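You operate a simulated robot arm through the tools that you are given. There is no shell and no other tool.

Carry out the task below with a simulated robot arm. There is one attempt and no reset: what you move stays moved.

JOB
Top the blue pot up to its line with blue beads; cover it.
Fine: rest the lid on the teal mat; use the bead scoop and leave it on the grey mat.

It is judged by the outcome, as a careful person would: the job done as asked, and still so three seconds after it is handed in. It fails if anything else is knocked over, pushed out of place, dropped, spilled or broken. A push-on lid holds only when it is set on centred and level and pressed home; a screw cap is set on level and turned clockwise until tight.

ROBOT AND FRAMES
A 7-joint arm with a fingered hand, fixed in place. Base frame: the origin is at the foot of the arm, x ahead of it, y to its left, z up; the work surface is at about z = 80. Units: cm, rad, N and s.
With the tool pointing down near the work surface it reaches from about 30 to 70 cm from the base axis. Its first joint turns from -1.204 to 3.002 rad. Payload 3.4 kg.
The tool frame sits at the grasp point between the pads (the TCP): z along the fingers, y along the line on which they close. The tips reach 2.5 cm beyond it. The gripper opens to 8.8 cm. The gripper's body begins 2.9 cm behind the TCP. The gripper is a hand of 4 fingers: y runs from the thumb to the fingers, the wrist lies at [-1.3, -9.7, -16.2] in the tool frame.
Orientation is told as [roll, pitch, yaw] about the base's x, y, z axes, in that order, counted from this pose: with the fingers straight down and the wrist toward the robot, the tool's x, y and z point along [0, 1, 0], [1, 0, 0] and [0, 0, -1] of the base frame.

CONTROLS
- The arm moves only by the tool apply_moves. Its argument "plan" is text: rows parted by semicolons, each of 6 numbers parted by spaces: the shift along the tool's x, y, z in m, then the turn, a rotation vector about the tool's x, y, z in rad. In form: tx ty tz wx wy wz; .... A call has 1 to 20 rows; each row is the pose to reach, as a shift and turn from the pose commanded when the call began, along the tool's axes at that moment. A row lasts 0.2 s, in which the tool goes at most 5 cm and 0.15 rad; a call with a longer step from one row to the next is refused whole. A pose out of reach is approached as far as the arm can. The call stops where the force on the tool passes 40 N (or 10 N more than at its start, if that is more) or the arm is blocked; 0.2 s more then pass. In this call time passes only in rows, and 0.2 s behind the last. It gives the time, the measured TCP pose, the force on the tool (base axes), the opening and the grip force at its end, in the units of the frame above (readings bear some noise), with the torque about the TCP (base axes, N m) and any sound that the robot's microphone picked up.
- Cameras (640 x 400 px; columns grow to the right, rows downward): "scene" is fixed at [23.21, -64.26, 159.66]; the picture's right is [0.95, -0.32, 0.00], its down [-0.24, -0.70, -0.67] and it looks along [0.22, 0.63, -0.74] (base axes); focal length 266 px, centre (320, 200). "wrist" rides on the gripper at [6.4, -8.3, -9.8] in the tool frame; the picture's right is [-0.62, 0.37, -0.69], its down [-0.71, -0.63, 0.31] and it looks along [-0.32, 0.68, 0.65] (tool axes); focal length 265 px, centre (320, 200). There is no depth. A picture from a camera that has moved, and an enlarged one, comes with that camera's place and axes in the base frame and with its lens. The place of the scene camera against the robot may be out by one fixed shift of up to 2.5 cm in any direction.
- grab_frame(camera): a new picture of that camera. The clock stands still meanwhile.
- raise_lower(by): slides the trunk up (or, below 0, down) by that many cm; the arm rides with it, the base frame stays. It gives what a move gives, with no picture.
- finger_targets(index, middle, ring, thumb_bend, thumb_turn): sets how far each is bent, from 0 (flat) to 1 (curled in); at 0.3 the hand is open as for a grip, at 0.7 the pads meet at the TCP. One left out holds its place. A second passes; each finger stops where it meets its share of the squeeze, and holds until it gets a number again. It is the only way to open and close the hand. It gives what a move gives, with no picture; readings hold the bend of each and the force on the fingers (four entries, about 0 where the hand has none), thumb and palm. thumb_turn goes from beside the hand (0) to across from the fingers (1), as for a grip.
- zoom(camera, box): a new picture of the part [left, top, right, bottom] of that camera's present view, enlarged. The clock stands still meanwhile.
- sign_off(): hands the job in; it is judged then, once.

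Nothing tells you positions but the pictures and the camera data. Unless the task says otherwise, let go and move clear before handing in.

The tools are called as a command line: name --argument value ..., lists and objects as JSON in quotes. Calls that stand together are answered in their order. apply_moves: Moves the arm, as the interface text tells. Its arguments: {"type":"object","properties":{"plan":{"type":"string"}},"required":["plan"]} The other tools are called the same way: raise_lower (by) slides the trunk up or down; finger_targets (index, middle, ring, thumb_bend, thumb_turn) moves the fingers one by one; grab_frame (camera) takes a picture; zoom (camera, box) takes an enlarged picture of a part of a camera's view; sign_off () hands the job in.

At the start:

```text
t: 0.0
tcp_pos: [42.01, -35.27, 136.03]
tcp_rot: [0.002, 0.0, -0.001]
force: [-0.3, -1.0, -0.2]
torque: [0.01, -0.03, -0.01]
width: 8.77
grasp_force: 0.0
shape: jaw
bend: [0.3, 0.3, 0.3, 0.3, 0.98]
finger forces: [0.0, 0.0, 0.1, 0.1, 0.1, 0.0]
trunk travel left (down, up): [-77.5, 6.5]
```

scene: 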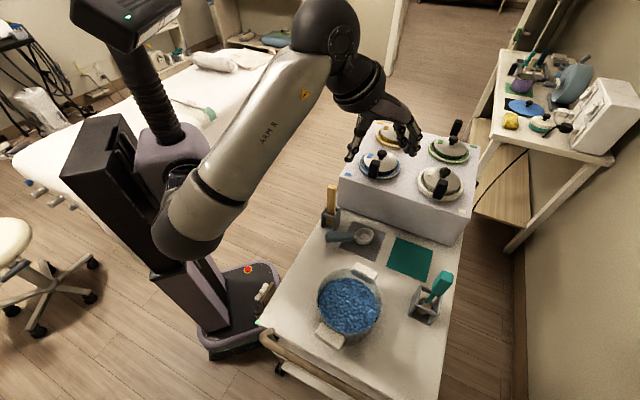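
wrist: 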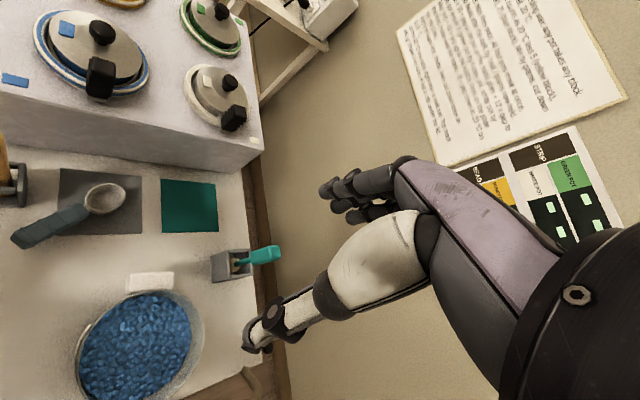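

I see a cart with a bin of blue beads, a scoop on a grey mat, a teal mat, and a raised box holding four lidded pots. I'll enlarge the pictures first to find out what is what.

zoom --camera "scene" --box '[320, 110, 490, 216]'

zoom --camera "scene" --box '[300, 200, 480, 360]'

zoom --camera "wrist" --box '[0, 0, 280, 180]'

zoom --camera "wrist" --box '[0, 150, 300, 400]'

zoom --camera "wrist" --box '[380, 0, 640, 260]'

zoom --camera "scene" --box '[480, 30, 640, 180]'

```text
3.76 times, centred on (405, 163) of scene
camera zoom: at [23.21, -64.26, 159.66], right [0.95, -0.32, 0.0], down [-0.24, -0.7, -0.67], along [0.22, 0.63, -0.74], focal length 1002 px, centre (0, 339)
```

zoom: 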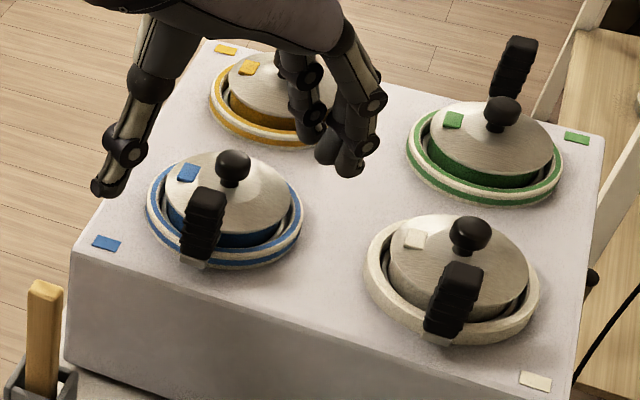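

```text
2.50 times, centred on (390, 280) of scene
camera zoom: at [23.21, -64.26, 159.66], right [0.95, -0.32, 0.0], down [-0.24, -0.7, -0.67], along [0.22, 0.63, -0.74], focal length 665 px, centre (145, 0)
```

zoom: 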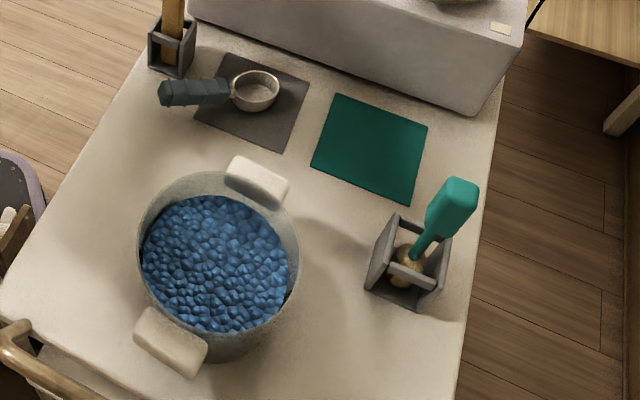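

```text
2.22 times, centred on (140, 90) of wrist
camera zoom: at [33.77, -28.74, 146.02], right [0.37, -0.62, 0.69], down [-0.63, -0.71, -0.31], along [0.68, -0.32, -0.65], focal length 590 px, centre (720, 444)
```

zoom: 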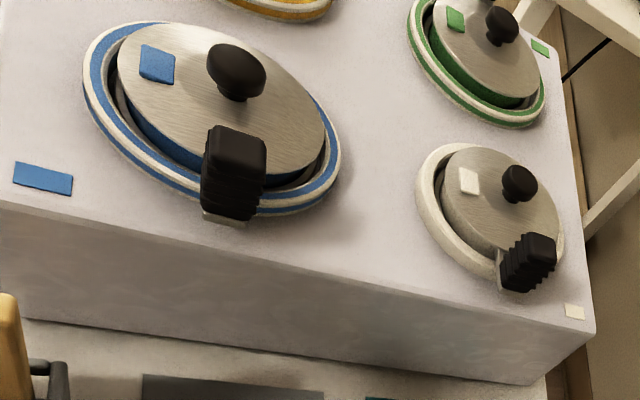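

```text
1.60 times, centred on (150, 275) of wrist
camera zoom: at [33.77, -28.74, 146.02], right [0.37, -0.62, 0.69], down [-0.63, -0.71, -0.31], along [0.68, -0.32, -0.65], focal length 425 px, centre (592, 80)
```

zoom: 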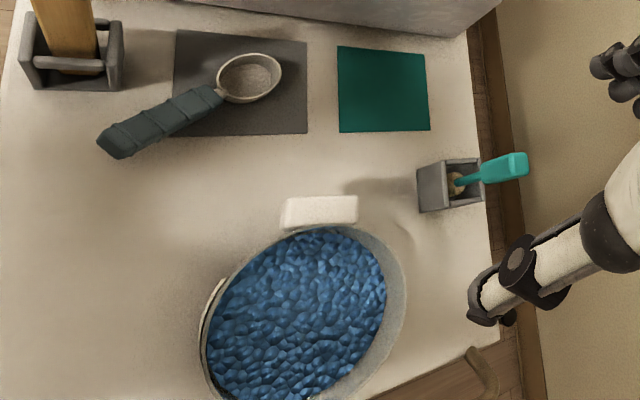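

```text
1.54 times, centred on (510, 130) of wrist
camera zoom: at [33.77, -28.74, 146.02], right [0.37, -0.62, 0.69], down [-0.63, -0.71, -0.31], along [0.68, -0.32, -0.65], focal length 408 px, centre (28, 308)
```

zoom: 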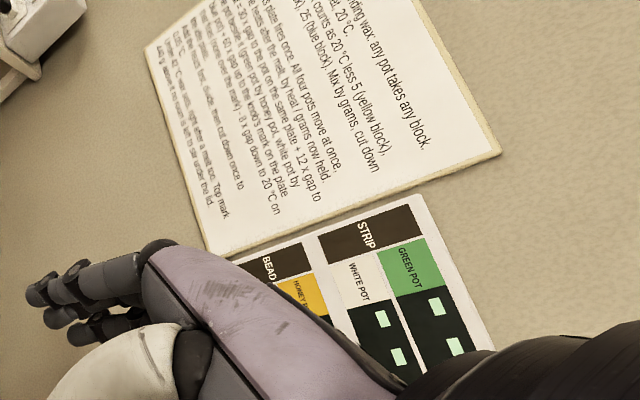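

```text
2.67 times, centred on (560, 105) of scene
camera zoom: at [23.21, -64.26, 159.66], right [0.95, -0.32, 0.0], down [-0.24, -0.7, -0.67], along [0.22, 0.63, -0.74], focal length 710 px, centre (-320, 453)
```

zoom: 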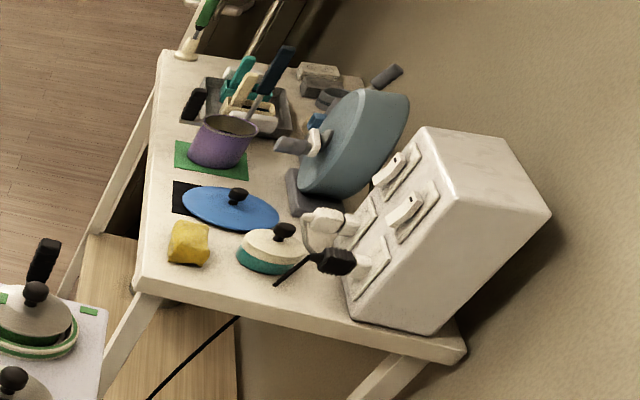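

The blue pot is the near-left one on the white warmer, its knob at about [69, 0, 99]. There is a note on the far wall that the hand partly covers, so I'll turn the wrist camera to read it before touching anything.

apply_moves --plan "0 0 0 -0.12 -0.05 0; 0 0 0 -0.24 -0.10 0; 0 0 0 -0.36 -0.15 0; 0 0 0 -0.48 -0.20 0; 0 0 0 -0.6 -0.25 0"

grab_frame --camera "wrist"

```text
t: 1.2
tcp_pos: [42.06, -35.35, 136.06]
tcp_rot: [-0.286, -0.594, 0.085]
force: [0.5, 0.9, -0.5]
torque: [0.02, 0.0, 0.0]
width: 8.74
grasp_force: 0.0
shape: jaw
bend: [0.3, 0.3, 0.3, 0.3, 0.98]
finger forces: [0.0, 0.0, 0.0, 0.0, 0.0, 0.0]
trunk travel left (down, up): [-77.5, 6.5]
```

```text
taken
camera wrist: at [30.17, -27.31, 137.83], right [-0.13, -0.41, 0.9], down [-0.4, -0.81, -0.43], along [0.91, -0.42, -0.06], focal length 265 px, centre (320, 200)
```

wrist: 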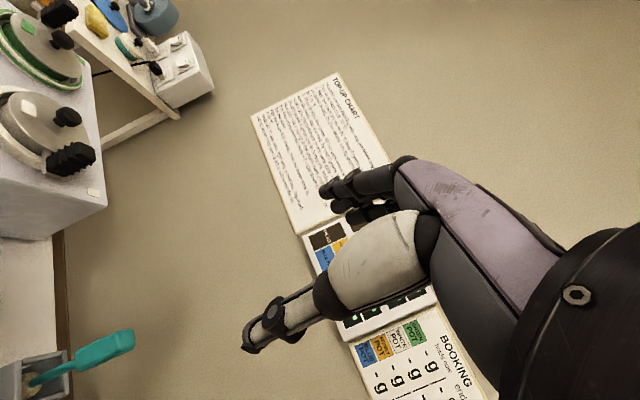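

The wall holds a "TOP-UP CHART" and a "BOOKING" card. I'll zoom on them and then shift the view so the hand no longer covers them.

zoom --camera "wrist" --box '[240, 60, 400, 240]'

apply_moves --plan "0 0 0 -0.05 -0.10 0.08; 0 0 0 -0.1 -0.2 0.16; 0 0 0 -0.15 -0.3 0.24; 0 0 0 -0.2 -0.4 0.32"

grab_frame --camera "wrist"

```text
2.22 times, centred on (320, 150) of wrist
camera zoom: at [30.17, -27.31, 137.83], right [-0.13, -0.41, 0.9], down [-0.4, -0.81, -0.43], along [0.91, -0.42, -0.06], focal length 590 px, centre (320, 311)
```

zoom: 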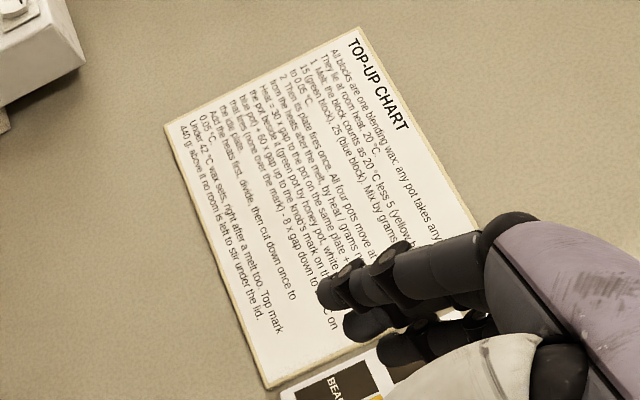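

```text
t: 2.2
tcp_pos: [42.04, -35.25, 136.26]
tcp_rot: [-0.483, -0.902, -0.214]
force: [0.0, 0.4, -1.0]
torque: [0.01, 0.01, 0.01]
width: 8.75
grasp_force: 0.1
shape: jaw
bend: [0.3, 0.3, 0.3, 0.3, 0.98]
finger forces: [0.0, 0.1, 0.0, 0.0, 0.0, 0.0]
trunk travel left (down, up): [-77.5, 6.5]
```

```text
taken
camera wrist: at [34.84, -23.05, 133.25], right [-0.52, -0.12, 0.85], down [-0.59, -0.66, -0.46], along [0.62, -0.74, 0.27], focal length 265 px, centre (320, 200)
```

wrist: 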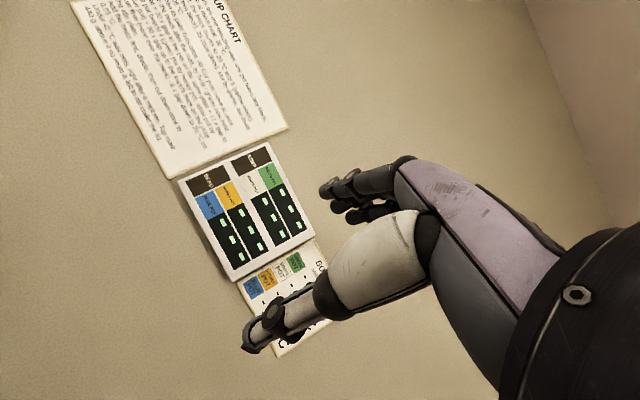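

zoom --camera "wrist" --box '[60, 0, 300, 190]'

zoom --camera "wrist" --box '[170, 130, 340, 360]'

```text
2.11 times, centred on (180, 95) of wrist
camera zoom: at [34.84, -23.05, 133.25], right [-0.52, -0.12, 0.85], down [-0.59, -0.66, -0.46], along [0.62, -0.74, 0.27], focal length 559 px, centre (615, 421)
```

zoom: 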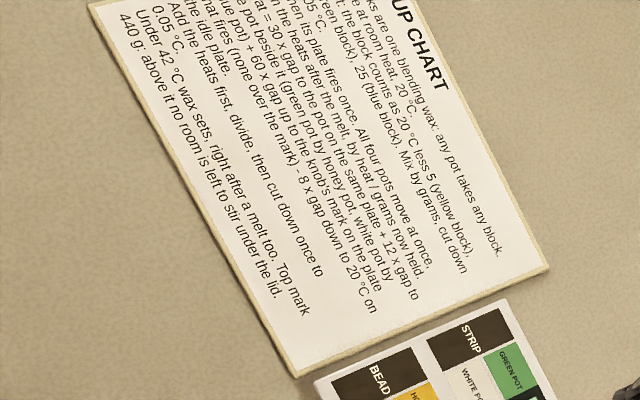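

```text
1.74 times, centred on (255, 245) of wrist
camera zoom: at [34.84, -23.05, 133.25], right [-0.52, -0.12, 0.85], down [-0.59, -0.66, -0.46], along [0.62, -0.74, 0.27], focal length 462 px, centre (433, 122)
```

zoom: 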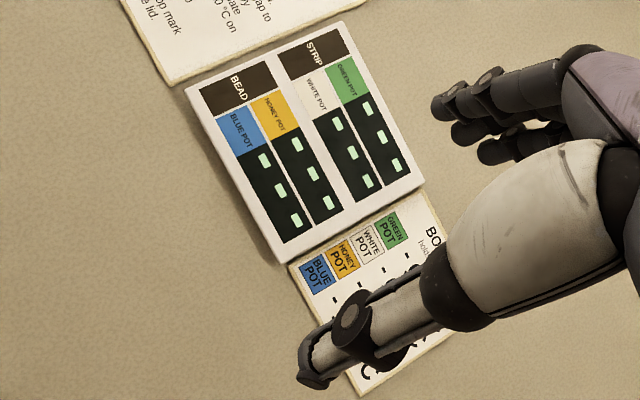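

The chart concerns melting blocks and its booking card is blank, so it has no bearing on this job; the fill line must be in the pot itself. I'll undo the turns and look at the workspace from above.

apply_moves --plan "0 0 0 0.05 0.10 -0.08; 0 0 0 0.1 0.2 -0.16; 0 0 0 0.15 0.3 -0.24; 0 0 0 0.2 0.4 -0.32"

apply_moves --plan "0 0 0 0.12 0.05 0; 0 0 0 0.24 0.10 0; 0 0 0 0.36 0.15 0; 0 0 0 0.48 0.20 0; 0 0 0 0.6 0.25 0"

zoom --camera "scene" --box '[320, 90, 500, 210]'

```text
t: 3.2
tcp_pos: [42.0, -35.33, 136.08]
tcp_rot: [-0.281, -0.594, 0.088]
force: [-0.1, 0.6, 0.2]
torque: [-0.01, -0.01, -0.01]
width: 8.75
grasp_force: 0.0
shape: jaw
bend: [0.3, 0.3, 0.3, 0.3, 0.98]
finger forces: [0.0, 0.0, 0.0, 0.1, 0.0, 0.0]
trunk travel left (down, up): [-77.5, 6.5]
```

```text
t: 4.4
tcp_pos: [42.24, -35.2, 136.1]
tcp_rot: [0.001, 0.002, -0.002]
force: [0.1, 0.9, -0.7]
torque: [0.04, 0.01, 0.03]
width: 8.75
grasp_force: 0.1
shape: jaw
bend: [0.3, 0.3, 0.3, 0.3, 0.98]
finger forces: [0.0, 0.0, 0.0, 0.0, 0.1, 0.0]
trunk travel left (down, up): [-77.5, 6.5]
```

```text
3.33 times, centred on (410, 150) of scene
camera zoom: at [23.21, -64.26, 159.66], right [0.95, -0.32, 0.0], down [-0.24, -0.7, -0.67], along [0.22, 0.63, -0.74], focal length 887 px, centre (20, 367)
```

zoom: 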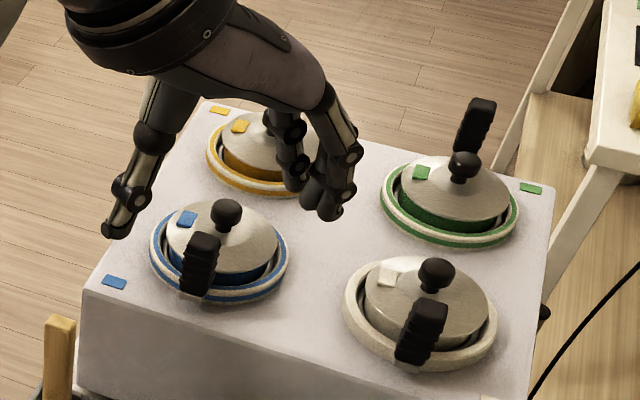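

The arm is back in its neutral pose. Now I'll move the hand over towards the blue pot, staying high, to look at the lid, the pot's handle and the knob from nearby.

apply_moves --plan "0.035 0.01 0.01 0 0 0; 0.07 0.02 0.02 0 0 0; 0.105 0.03 0.03 0 0 0; 0.14 0.04 0.04 0 0 0; 0.175 0.05 0.05 0 0 0; 0.21 0.06 0.06 0 0 0; 0.245 0.07 0.07 0 0 0; 0.28 0.08 0.08 0 0 0"

grab_frame --camera "wrist"

grab_frame --camera "scene"

```text
t: 6.2
tcp_pos: [50.16, -7.0, 127.88]
tcp_rot: [-0.003, 0.0, -0.001]
force: [-0.3, -0.2, 0.3]
torque: [0.02, 0.02, -0.02]
width: 8.76
grasp_force: 0.0
shape: jaw
bend: [0.3, 0.3, 0.3, 0.3, 0.98]
finger forces: [0.0, 0.1, 0.0, 0.0, 0.1, 0.1]
trunk travel left (down, up): [-77.5, 6.5]
```

```text
taken
camera wrist: at [41.8, -0.45, 137.91], right [0.37, -0.62, 0.69], down [-0.63, -0.71, -0.3], along [0.68, -0.33, -0.65], focal length 265 px, centre (320, 200)
```

wrist: 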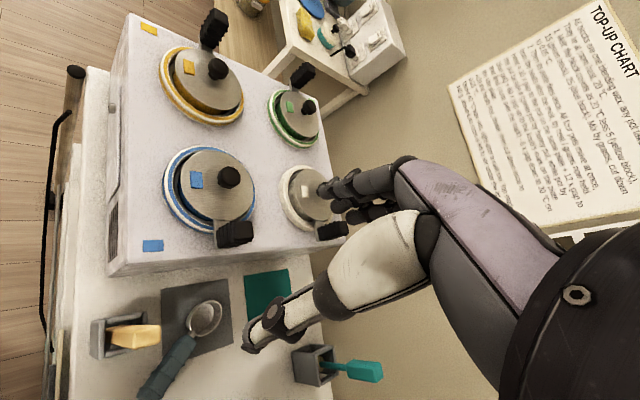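

```text
taken
```

scene: 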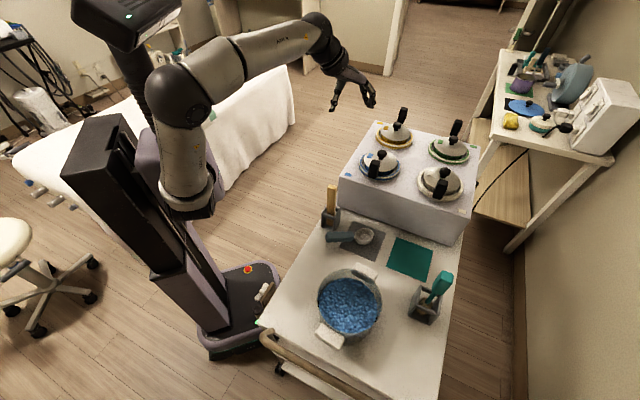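

This view shows the blue pot, the mats and the scoop clearly. I'll enlarge it for measuring.

zoom --camera "wrist" --box '[100, 120, 300, 270]'

zoom --camera "wrist" --box '[80, 250, 340, 400]'

zoom --camera "scene" --box '[330, 110, 480, 210]'

zoom --camera "scene" --box '[310, 180, 470, 300]'

```text
2.67 times, centred on (200, 195) of wrist
camera zoom: at [41.8, -0.45, 137.91], right [0.37, -0.62, 0.69], down [-0.63, -0.71, -0.3], along [0.68, -0.33, -0.65], focal length 708 px, centre (640, 213)
```

zoom: 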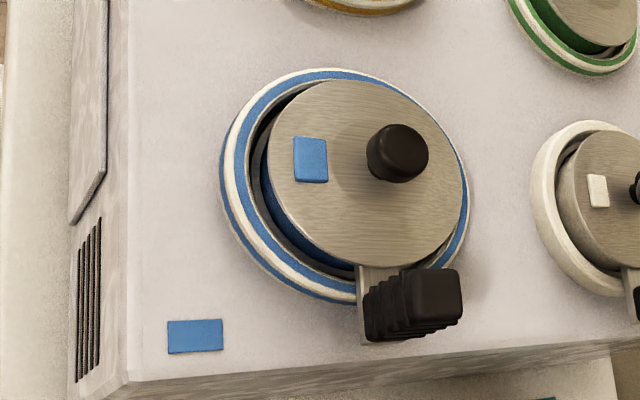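

```text
2.46 times, centred on (210, 325) of wrist
camera zoom: at [41.8, -0.45, 137.91], right [0.37, -0.62, 0.69], down [-0.63, -0.71, -0.3], along [0.68, -0.33, -0.65], focal length 653 px, centre (591, -108)
```

zoom: 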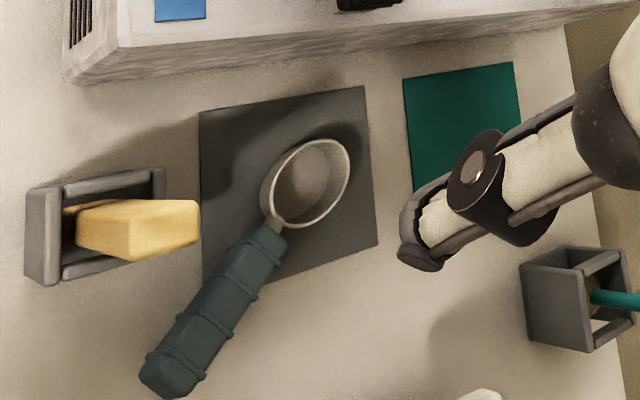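

```text
4.00 times, centred on (405, 160) of scene
camera zoom: at [23.21, -64.26, 159.66], right [0.95, -0.32, 0.0], down [-0.24, -0.7, -0.67], along [0.22, 0.63, -0.74], focal length 1064 px, centre (-20, 360)
```

zoom: 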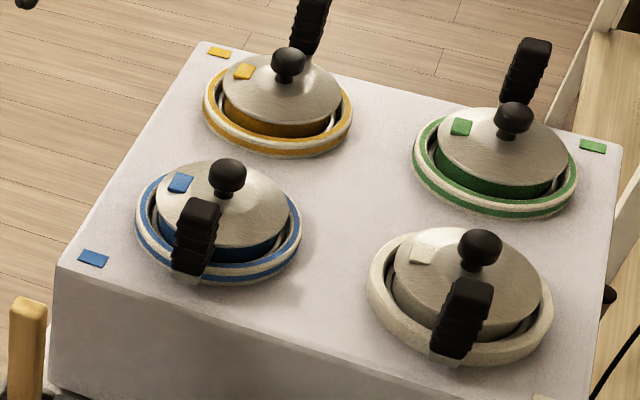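

```text
3.33 times, centred on (390, 240) of scene
camera zoom: at [23.21, -64.26, 159.66], right [0.95, -0.32, 0.0], down [-0.24, -0.7, -0.67], along [0.22, 0.63, -0.74], focal length 887 px, centre (87, 67)
```

zoom: 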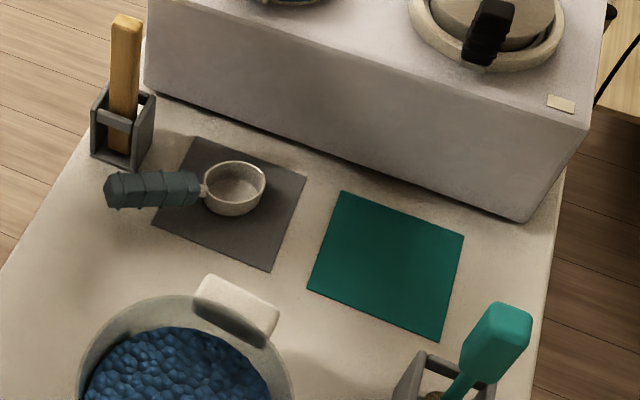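

From two wrist views I get, in the robot frame: blue knob about [65.5, -2.7, 104.2], warmer top z ≈ 98.3, pot handle tip about [59.2, -8.7, 107], scoop cup about [53.7, -19.3, 84] with its handle towards the robot, and teal mat centre about [66, -31, 80]. I'll now hover above the blue knob to check the alignment.

apply_moves --plan "0.008 0.031 0.02 0 0 0; 0.016 0.062 0.04 0 0 0; 0.024 0.093 0.06 0 0 0; 0.032 0.124 0.09 0 0 0; 0.043 0.153 0.12 0 0 0; 0.043 0.153 0.137 0 0 0"

grab_frame --camera "wrist"

zoom --camera "scene" --box '[320, 80, 480, 200]'

```text
t: 7.6
tcp_pos: [65.42, -2.8, 114.29]
tcp_rot: [0.0, -0.001, -0.002]
force: [0.5, 0.5, 0.4]
torque: [0.03, -0.01, -0.01]
width: 8.78
grasp_force: 0.1
shape: jaw
bend: [0.3, 0.3, 0.3, 0.3, 0.98]
finger forces: [0.0, 0.0, 0.0, 0.1, 0.1, 0.1]
trunk travel left (down, up): [-77.5, 6.5]
```

```text
taken
camera wrist: at [57.06, 3.6, 124.2], right [0.37, -0.62, 0.69], down [-0.63, -0.71, -0.31], along [0.68, -0.32, -0.65], focal length 265 px, centre (320, 200)
```

wrist: 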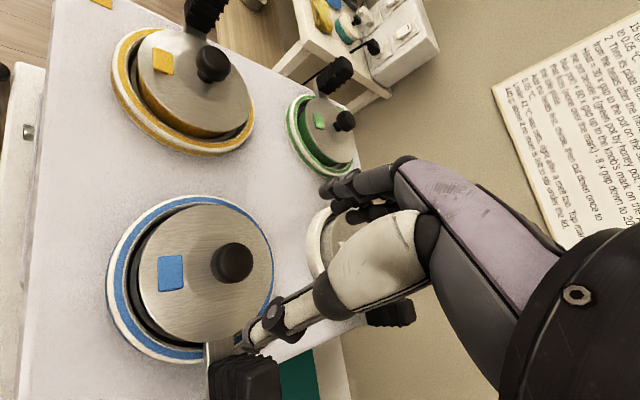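

```text
3.33 times, centred on (400, 140) of scene
camera zoom: at [23.21, -64.26, 159.66], right [0.95, -0.32, 0.0], down [-0.24, -0.7, -0.67], along [0.22, 0.63, -0.74], focal length 887 px, centre (53, 400)
```

zoom: 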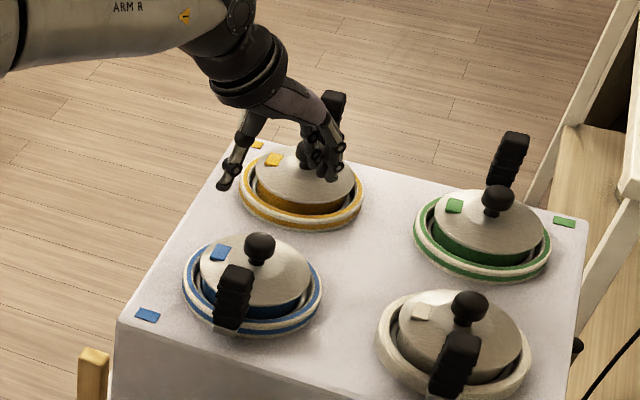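

The knob lies at about [65.8, -2.5, 103.8]. I'll lower in a straight line to just above gripping height and check again.

apply_moves --plan "0.003 0.004 0.02 0 0 0; 0.003 0.004 0.04 0 0 0; 0.003 0.004 0.06 0 0 0; 0.003 0.004 0.073 0 0 0"

grab_frame --camera "wrist"

zoom --camera "scene" --box '[340, 110, 440, 190]'

```text
t: 8.6
tcp_pos: [65.84, -2.63, 107.06]
tcp_rot: [0.003, -0.002, -0.002]
force: [0.3, 0.8, 0.9]
torque: [-0.03, -0.02, -0.01]
width: 8.76
grasp_force: 0.2
shape: jaw
bend: [0.3, 0.3, 0.3, 0.3, 0.98]
finger forces: [0.0, 0.1, 0.0, 0.0, 0.0, 0.0]
trunk travel left (down, up): [-77.5, 6.5]
```

```text
taken
camera wrist: at [57.56, 3.94, 117.0], right [0.37, -0.62, 0.69], down [-0.63, -0.71, -0.31], along [0.68, -0.32, -0.65], focal length 265 px, centre (320, 200)
```

wrist: 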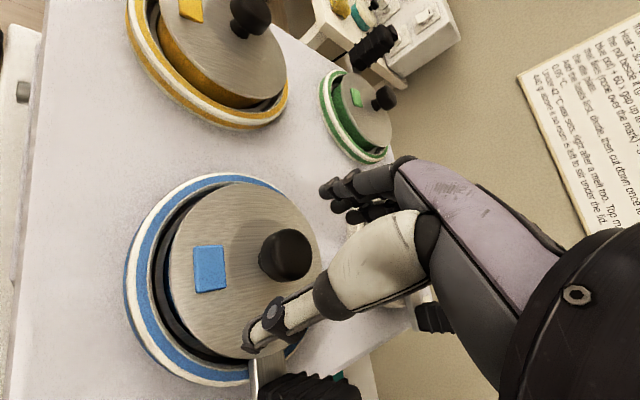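

```text
5.00 times, centred on (390, 150) of scene
camera zoom: at [23.21, -64.26, 159.66], right [0.95, -0.32, 0.0], down [-0.24, -0.7, -0.67], along [0.22, 0.63, -0.74], focal length 1331 px, centre (-30, 450)
```

zoom: 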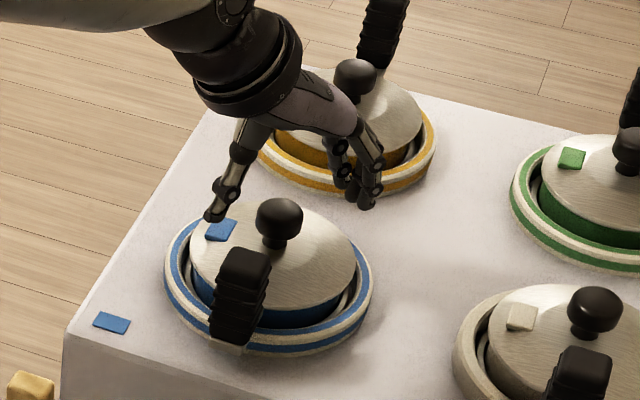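

The wrist view puts the knob right under the grasp point. I'll go down 1.6 cm more and close the fingers on the knob.

apply_moves --plan "0.001 -0.0005 0.008 0 0 0; 0.001 -0.0005 0.016 0 0 0"

finger_targets --index 0.7 --middle 0.7 --ring 0.7 --thumb_bend 0.7

grab_frame --camera "wrist"

zoom --camera "scene" --box '[340, 110, 440, 190]'

```text
t: 9.2
tcp_pos: [65.71, -2.49, 105.39]
tcp_rot: [0.0, 0.001, -0.001]
force: [-0.1, 0.6, -0.3]
torque: [-0.01, -0.04, -0.01]
width: 8.77
grasp_force: 0.0
shape: jaw
bend: [0.3, 0.3, 0.3, 0.3, 0.98]
finger forces: [0.0, 0.0, 0.1, 0.1, 0.0, 0.0]
trunk travel left (down, up): [-77.5, 6.5]
```

```text
t: 10.2
tcp_pos: [65.73, -2.6, 105.57]
tcp_rot: [0.0, 0.0, 0.0]
force: [2.4, -0.4, 0.7]
torque: [-0.01, -0.02, 0.05]
width: 2.14
grasp_force: 9.6
shape: fingers
bend: [0.61, 0.63, 0.7, 0.59, 0.97]
finger forces: [5.0, 5.2, 0.0, 0.0, 8.0, 0.0]
trunk travel left (down, up): [-77.5, 6.5]
```

```text
taken
camera wrist: at [57.49, 4.01, 115.46], right [0.37, -0.62, 0.69], down [-0.63, -0.71, -0.3], along [0.68, -0.32, -0.65], focal length 265 px, centre (320, 200)
```

wrist: 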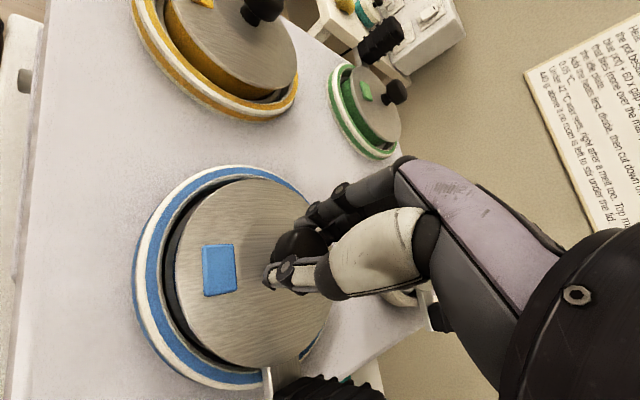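

```text
5.00 times, centred on (390, 150) of scene
camera zoom: at [23.21, -64.26, 159.66], right [0.95, -0.32, 0.0], down [-0.24, -0.7, -0.67], along [0.22, 0.63, -0.74], focal length 1331 px, centre (-30, 450)
```

zoom: 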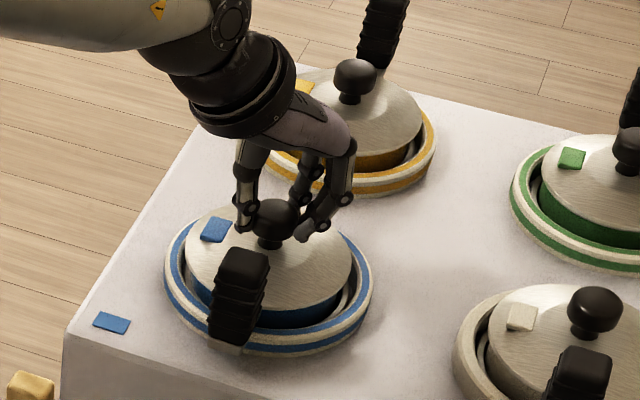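

The index and middle fingers and the thumb hold the knob with about 10 N. I'll lift slowly a few centimetres and check that only the lid comes up.

apply_moves --plan "0 0 -0.006 0 0 0; 0 0 -0.012 0 0 0; 0 0 -0.02 0 0 0; 0 0 -0.03 0 0 0; 0 0 -0.04 0 0 0; 0 0 -0.05 0 0 0"

grab_frame --camera "wrist"

zoom --camera "scene" --box '[340, 100, 440, 180]'

```text
t: 11.6
tcp_pos: [65.67, -2.57, 110.43]
tcp_rot: [-0.001, 0.001, -0.001]
force: [0.1, 0.4, -1.0]
torque: [0.03, -0.01, 0.02]
width: 2.15
grasp_force: 8.3
shape: fingers
bend: [0.62, 0.64, 0.7, 0.59, 0.96]
finger forces: [4.7, 4.6, 0.0, 0.0, 8.5, 0.1]
trunk travel left (down, up): [-77.5, 6.5]
```

```text
taken
camera wrist: at [57.48, 4.0, 120.45], right [0.37, -0.62, 0.69], down [-0.63, -0.71, -0.3], along [0.68, -0.32, -0.65], focal length 265 px, centre (320, 200)
```

wrist: 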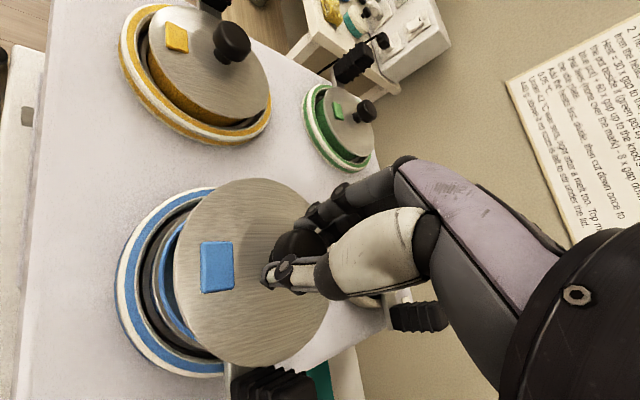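

```text
5.00 times, centred on (390, 140) of scene
camera zoom: at [23.21, -64.26, 159.66], right [0.95, -0.32, 0.0], down [-0.24, -0.7, -0.67], along [0.22, 0.63, -0.74], focal length 1331 px, centre (-30, 500)
```

zoom: 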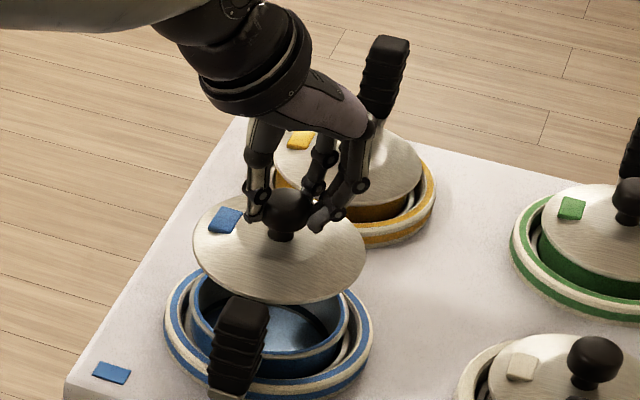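

Only the lid came up and the pot stayed. I'll carry it higher and over to above the teal mat, turning the wrist towards the base for reach.

apply_moves --plan "0 0 -0.04 0 0 0; 0 0 -0.08 0 0 0; -0.04 0 -0.08 0 0 0.06; -0.08 0 -0.08 0 0 0.12; -0.12 0 -0.08 0 0 0.18; -0.16 0 -0.08 0 0 0.24; -0.20 0 -0.08 0 0 0.30; -0.24 0 -0.08 0 0 0.36; -0.284 0.003 -0.08 0 0 0.436"

grab_frame --camera "wrist"

grab_frame --camera "scene"

zoom --camera "scene" --box '[330, 110, 480, 210]'

```text
t: 13.6
tcp_pos: [66.03, -31.43, 118.33]
tcp_rot: [0.001, 0.002, -0.439]
force: [0.0, 0.2, -0.5]
torque: [-0.02, -0.04, 0.03]
width: 2.12
grasp_force: 9.2
shape: fingers
bend: [0.62, 0.64, 0.7, 0.59, 0.96]
finger forces: [4.7, 4.6, 0.1, 0.1, 8.3, 0.0]
trunk travel left (down, up): [-77.5, 6.5]
```

```text
taken
camera wrist: at [61.22, -21.93, 128.27], right [0.07, -0.72, 0.69], down [-0.87, -0.38, -0.3], along [0.48, -0.58, -0.66], focal length 265 px, centre (320, 200)
```

wrist: 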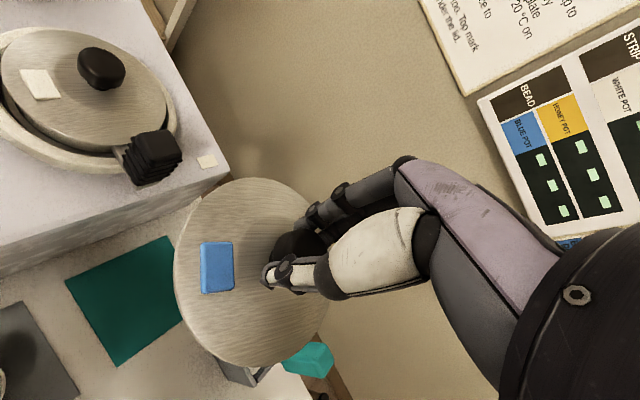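

```text
taken
```

scene: 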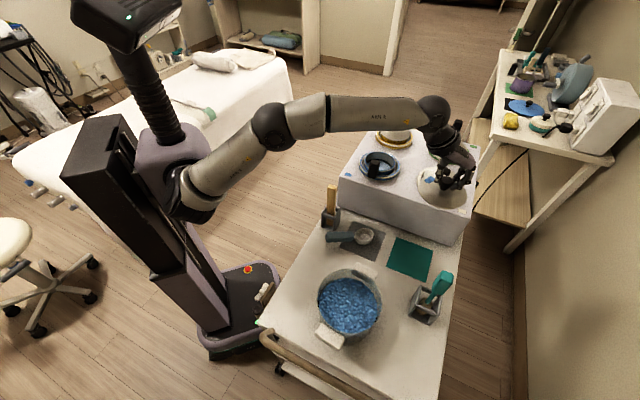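

```text
4.00 times, centred on (405, 160) of scene
camera zoom: at [23.21, -64.26, 159.66], right [0.95, -0.32, 0.0], down [-0.24, -0.7, -0.67], along [0.22, 0.63, -0.74], focal length 1064 px, centre (-20, 360)
```

zoom: 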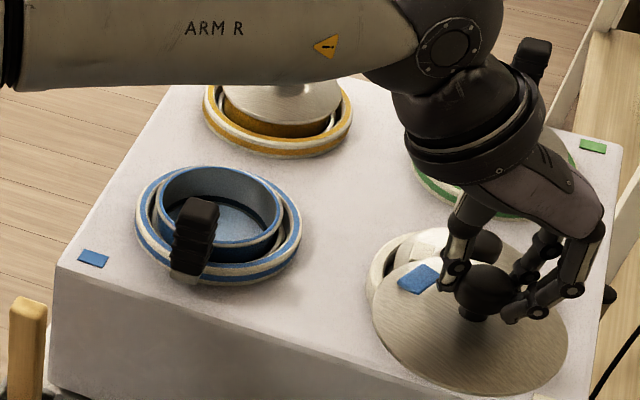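

The lid hangs centred over the teal mat (mat centre ≈ [66.0, -31.3], lid about 12 cm wide). I'll lower it to a few centimetres above the mat.

apply_moves --plan "0 0 0.04 0 0 0; 0 0 0.08 0 0 0; 0 0 0.12 0 0 0; 0 0 0.16 0 0 0; 0 0 0.20 0 0 0; 0 0 0.24 0 0 0; 0 0 0.27 0 0 0"

grab_frame --camera "wrist"

grab_frame --camera "scene"

zoom --camera "scene" --box '[350, 180, 470, 280]'

```text
t: 15.2
tcp_pos: [66.05, -30.94, 91.27]
tcp_rot: [0.002, 0.0, -0.439]
force: [1.0, 0.1, -0.4]
torque: [-0.01, 0.02, -0.03]
width: 2.08
grasp_force: 9.2
shape: fingers
bend: [0.62, 0.64, 0.7, 0.59, 0.96]
finger forces: [4.6, 4.6, 0.0, 0.1, 8.4, 0.0]
trunk travel left (down, up): [-77.5, 6.5]
```

```text
taken
camera wrist: at [61.23, -21.55, 101.34], right [0.07, -0.72, 0.69], down [-0.87, -0.38, -0.31], along [0.48, -0.58, -0.65], focal length 265 px, centre (320, 200)
```

wrist: 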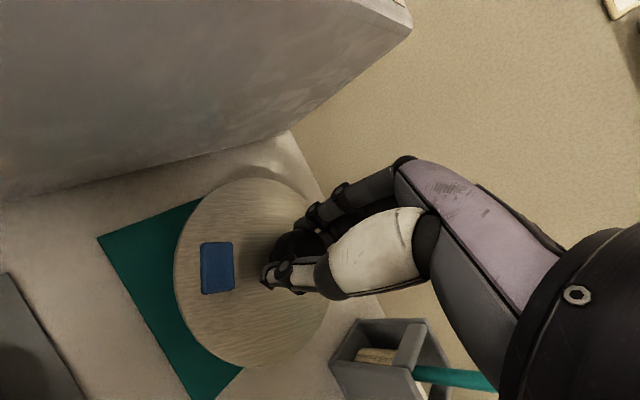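

```text
taken
```

scene: 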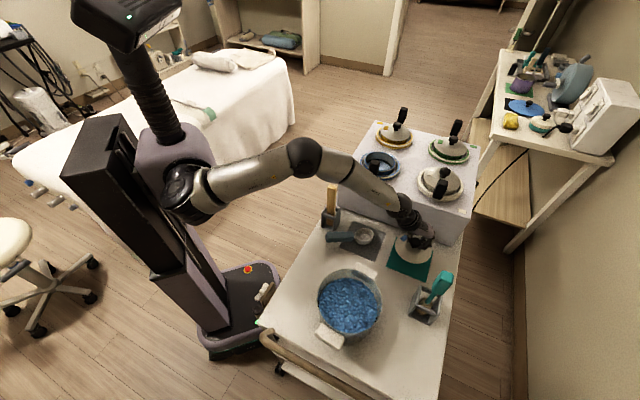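

```text
4.00 times, centred on (410, 230) of scene
camera zoom: at [23.21, -64.26, 159.66], right [0.95, -0.32, 0.0], down [-0.24, -0.7, -0.67], along [0.22, 0.63, -0.74], focal length 1064 px, centre (-40, 80)
```

zoom: 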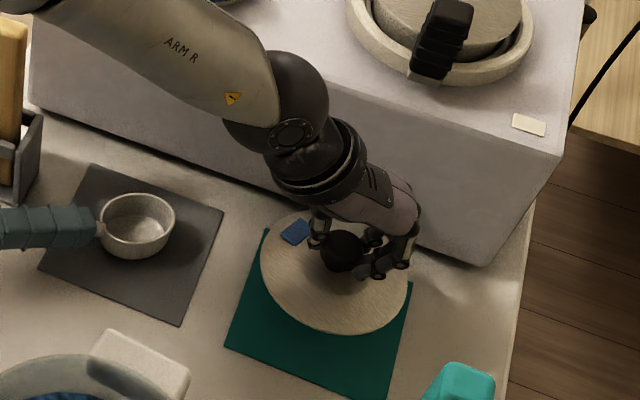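

The lid is about 5 cm above the mat, clear of everything. I'll lower it slowly until it touches.

apply_moves --plan "-0.003 0.0015 0.02 0 0 0; -0.003 0.0015 0.035 0 0 0; -0.003 0.0015 0.043 0 0 0; -0.003 0.0015 0.048 0 0 0"

zoom --camera "scene" --box '[350, 180, 470, 280]'

grab_frame --camera "wrist"

```text
t: 16.2
tcp_pos: [66.14, -31.37, 86.64]
tcp_rot: [0.002, -0.001, -0.437]
force: [-0.8, 0.1, -0.6]
torque: [0.0, -0.01, 0.01]
width: 2.1
grasp_force: 8.8
shape: fingers
bend: [0.62, 0.64, 0.7, 0.59, 0.96]
finger forces: [4.5, 4.7, 0.0, 0.0, 8.4, 0.0]
trunk travel left (down, up): [-77.5, 6.5]
```

```text
4.00 times, centred on (410, 230) of scene
camera zoom: at [23.21, -64.26, 159.66], right [0.95, -0.32, 0.0], down [-0.24, -0.7, -0.67], along [0.22, 0.63, -0.74], focal length 1064 px, centre (-40, 80)
```

zoom: 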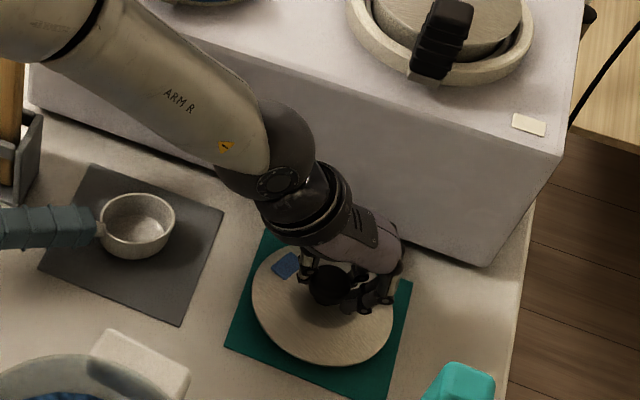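

```text
taken
camera wrist: at [61.31, -21.91, 96.66], right [0.07, -0.72, 0.69], down [-0.87, -0.38, -0.31], along [0.48, -0.58, -0.65], focal length 265 px, centre (320, 200)
```

wrist: 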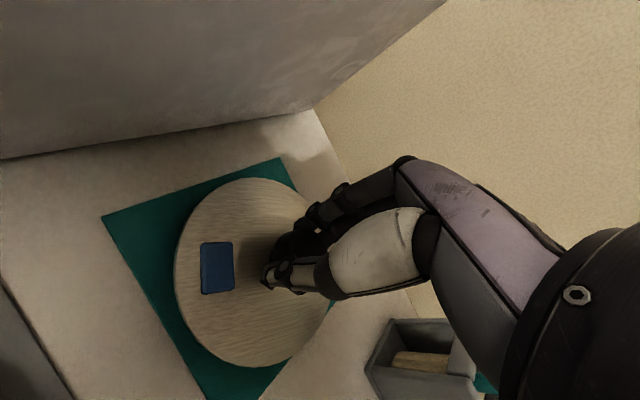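

zoom --camera "scene" --box '[150, 100, 450, 300]'

```text
2.00 times, centred on (300, 200) of scene
camera zoom: at [23.21, -64.26, 159.66], right [0.95, -0.32, 0.0], down [-0.24, -0.7, -0.67], along [0.22, 0.63, -0.74], focal length 532 px, centre (360, 200)
```

zoom: 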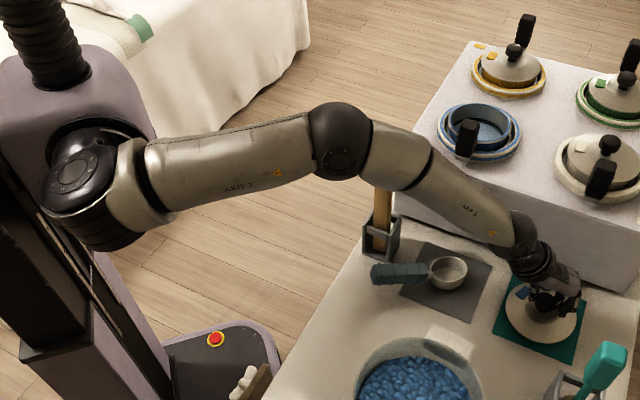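

The forearm stays well above and in front of the upright stick. I'll continue lowering in small steps until the lid touches.

apply_moves --plan "0 0 0.004 0 0 0; 0 0 0.008 0 0 0; 0 0 0.012 0 0 0; 0 0 0.016 0 0 0"

```text
t: 17.2
tcp_pos: [66.07, -31.31, 85.45]
tcp_rot: [0.002, -0.008, -0.437]
force: [0.9, -0.8, 12.5]
torque: [0.05, 0.04, -0.01]
width: 2.05
grasp_force: 10.8
shape: fingers
bend: [0.62, 0.65, 0.7, 0.6, 0.96]
finger forces: [5.5, 6.3, 0.0, 0.0, 9.6, 0.1]
trunk travel left (down, up): [-77.5, 6.5]
```

The lid is down on the mat (12 N of contact). I'll ease off a little, open the hand and look.

apply_moves --plan "0 0 -0.002 0 0 0; 0 0 -0.0035 0 0 0"

finger_targets --index 0.3 --middle 0.3 --ring 0.3 --thumb_bend 0.3

zoom --camera "scene" --box '[350, 180, 470, 280]'

grab_frame --camera "wrist"

```text
t: 17.8
tcp_pos: [66.06, -31.2, 85.54]
tcp_rot: [0.0, -0.001, -0.437]
force: [4.4, -2.5, 10.4]
torque: [-0.05, -0.11, 0.02]
width: 2.04
grasp_force: 10.4
shape: fingers
bend: [0.62, 0.64, 0.7, 0.61, 0.96]
finger forces: [6.7, 6.8, 0.0, 0.0, 7.9, 0.1]
trunk travel left (down, up): [-77.5, 6.5]
```

```text
t: 18.8
tcp_pos: [66.08, -31.21, 85.56]
tcp_rot: [0.001, 0.0, -0.439]
force: [0.0, -0.2, -0.3]
torque: [0.02, 0.0, 0.0]
width: 8.43
grasp_force: 0.1
shape: fingers
bend: [0.3, 0.3, 0.3, 0.3, 0.97]
finger forces: [0.1, 0.0, 0.1, 0.0, 0.1, 0.0]
trunk travel left (down, up): [-77.5, 6.5]
```

```text
4.00 times, centred on (410, 230) of scene
camera zoom: at [23.21, -64.26, 159.66], right [0.95, -0.32, 0.0], down [-0.24, -0.7, -0.67], along [0.22, 0.63, -0.74], focal length 1064 px, centre (-40, 80)
```

zoom: 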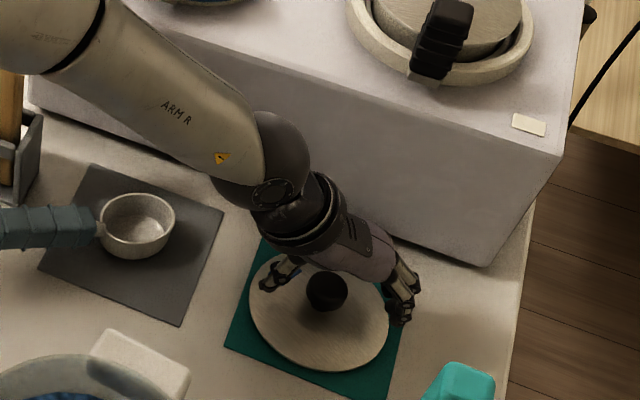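

```text
taken
camera wrist: at [61.3, -21.85, 95.35], right [0.07, -0.72, 0.69], down [-0.87, -0.38, -0.3], along [0.48, -0.58, -0.65], focal length 265 px, centre (320, 200)
```

wrist: 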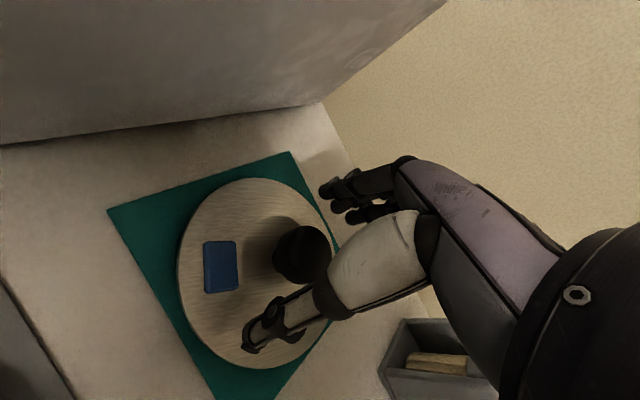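

The lid rests flat on the teal mat. I'll raise the hand clear and look into the blue pot.

apply_moves --plan "0 0 -0.03 0 0 0; 0 0 -0.07 0 0 0; 0 0 -0.11 0 0 0; 0 0 -0.15 0 0 0; 0 0 -0.19 0 0 0; 0 0 -0.23 0 0 0; 0 0 -0.27 0 0 0; 0 0 -0.31 0 0 0; 0 0 -0.35 0 0 0"

zoom --camera "scene" --box '[350, 140, 410, 190]'

grab_frame --camera "scene"

```text
t: 20.8
tcp_pos: [66.15, -31.18, 120.55]
tcp_rot: [-0.001, 0.001, -0.438]
force: [0.8, 0.7, 0.5]
torque: [0.0, 0.0, -0.03]
width: 8.48
grasp_force: 0.0
shape: fingers
bend: [0.3, 0.3, 0.3, 0.3, 0.97]
finger forces: [0.0, 0.1, 0.1, 0.0, 0.0, 0.1]
trunk travel left (down, up): [-77.5, 6.5]
```

```text
8.00 times, centred on (380, 165) of scene
camera zoom: at [23.21, -64.26, 159.66], right [0.95, -0.32, 0.0], down [-0.24, -0.7, -0.67], along [0.22, 0.63, -0.74], focal length 2129 px, centre (-160, 480)
```

zoom: 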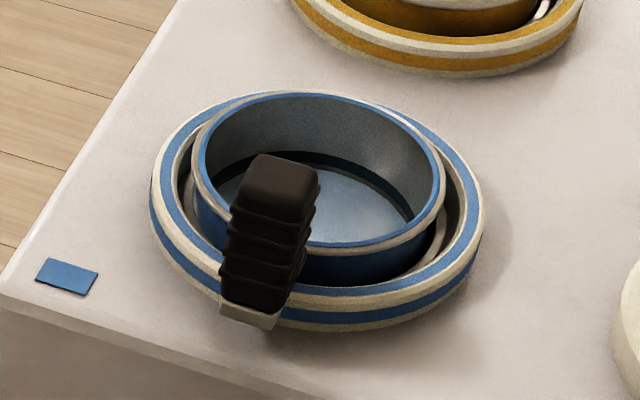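

```text
taken
```

scene: 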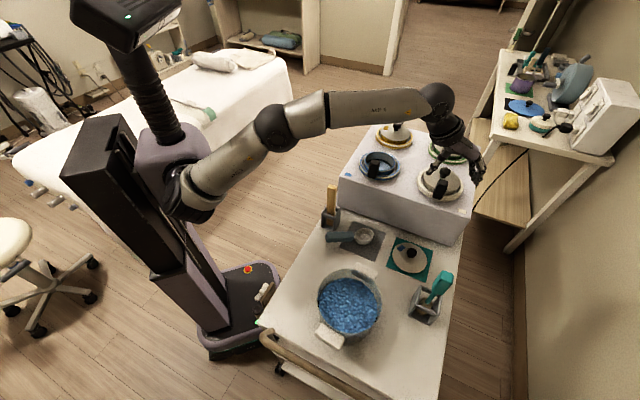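

The pot holds some blue wax, with a dark ring on the inner wall that looks like the fill line. I'll tilt the wrist camera to look steeply into the pot.

apply_moves --plan "0.028 -0.02 -0.005 0.075 0.035 0; 0.057 -0.041 -0.01 0.15 0.07 0; 0.085 -0.061 -0.015 0.225 0.105 0; 0.113 -0.081 -0.02 0.30 0.14 0; 0.142 -0.102 -0.025 0.375 0.175 0; 0.17 -0.122 -0.03 0.45 0.21 0"

grab_frame --camera "wrist"

```text
t: 22.2
tcp_pos: [61.76, -10.61, 123.47]
tcp_rot: [0.226, 0.45, -0.388]
force: [0.4, 0.2, -0.2]
torque: [-0.02, -0.01, 0.01]
width: 8.44
grasp_force: 0.0
shape: fingers
bend: [0.3, 0.3, 0.3, 0.3, 0.97]
finger forces: [0.1, 0.0, 0.0, 0.0, 0.0, 0.1]
out of reach, approached as far as the arm can: row 6
trunk travel left (down, up): [-77.5, 6.5]
```

```text
taken
camera wrist: at [60.75, -5.71, 137.05], right [0.24, -0.92, 0.32], down [-0.95, -0.29, -0.14], along [0.22, -0.27, -0.94], focal length 265 px, centre (320, 200)
```

wrist: 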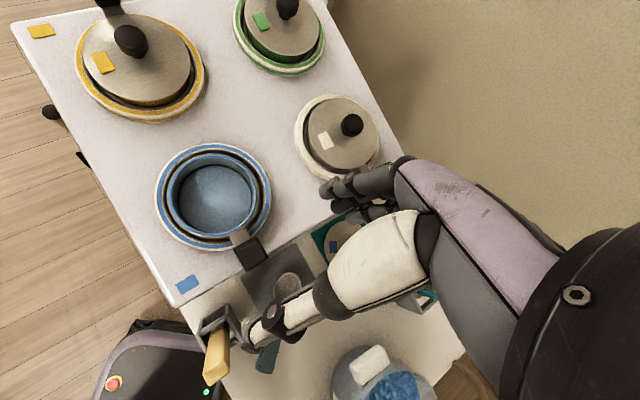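

zoom --camera "wrist" --box '[140, 130, 284, 260]'

zoom --camera "wrist" --box '[180, 230, 460, 400]'

```text
3.08 times, centred on (212, 195) of wrist
camera zoom: at [60.75, -5.71, 137.05], right [0.24, -0.92, 0.32], down [-0.95, -0.29, -0.14], along [0.22, -0.27, -0.94], focal length 817 px, centre (652, 215)
```

zoom: 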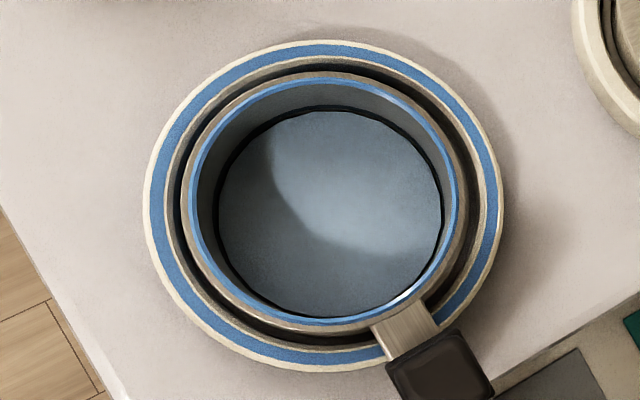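

```text
2.29 times, centred on (320, 315) of wrist
camera zoom: at [60.75, -5.71, 137.05], right [0.24, -0.92, 0.32], down [-0.95, -0.29, -0.14], along [0.22, -0.27, -0.94], focal length 607 px, centre (320, -63)
```

zoom: 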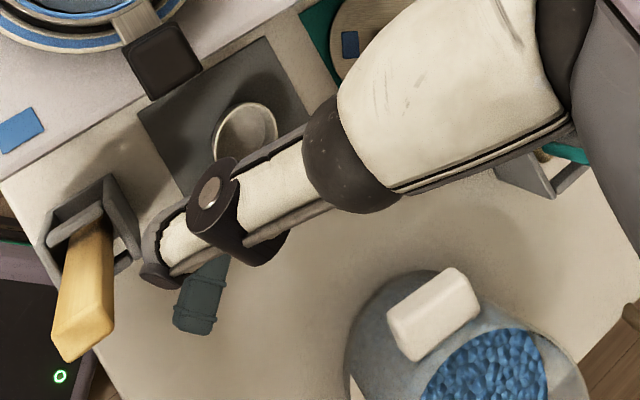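

I can see a black ring on the pot's inner wall and a smooth surface near it. I'll zoom in more on the pot's inside from both cameras.

zoom --camera "scene" --box '[364, 146, 396, 172]'

zoom --camera "wrist" --box '[185, 145, 245, 205]'

```text
15.38 times, centred on (380, 159) of scene
camera zoom: at [23.21, -64.26, 159.66], right [0.95, -0.32, 0.0], down [-0.24, -0.7, -0.67], along [0.22, 0.63, -0.74], focal length 4094 px, centre (-603, 831)
```

zoom: 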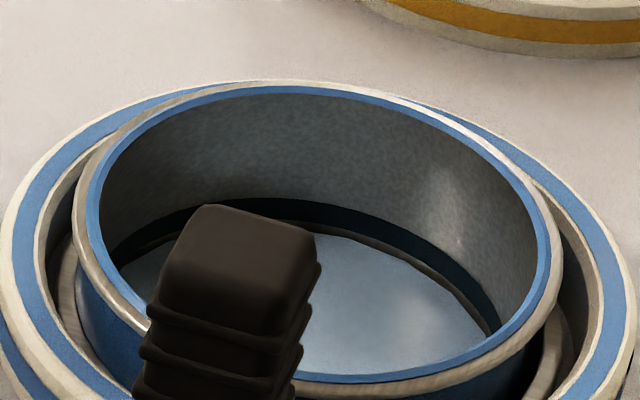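

```text
6.67 times, centred on (215, 175) of wrist
camera zoom: at [60.75, -5.71, 137.05], right [0.24, -0.92, 0.32], down [-0.95, -0.29, -0.14], along [0.22, -0.27, -0.94], focal length 1769 px, centre (1020, 367)
```

zoom: 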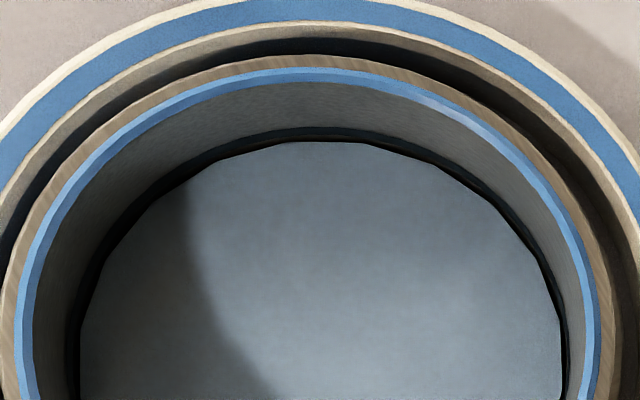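

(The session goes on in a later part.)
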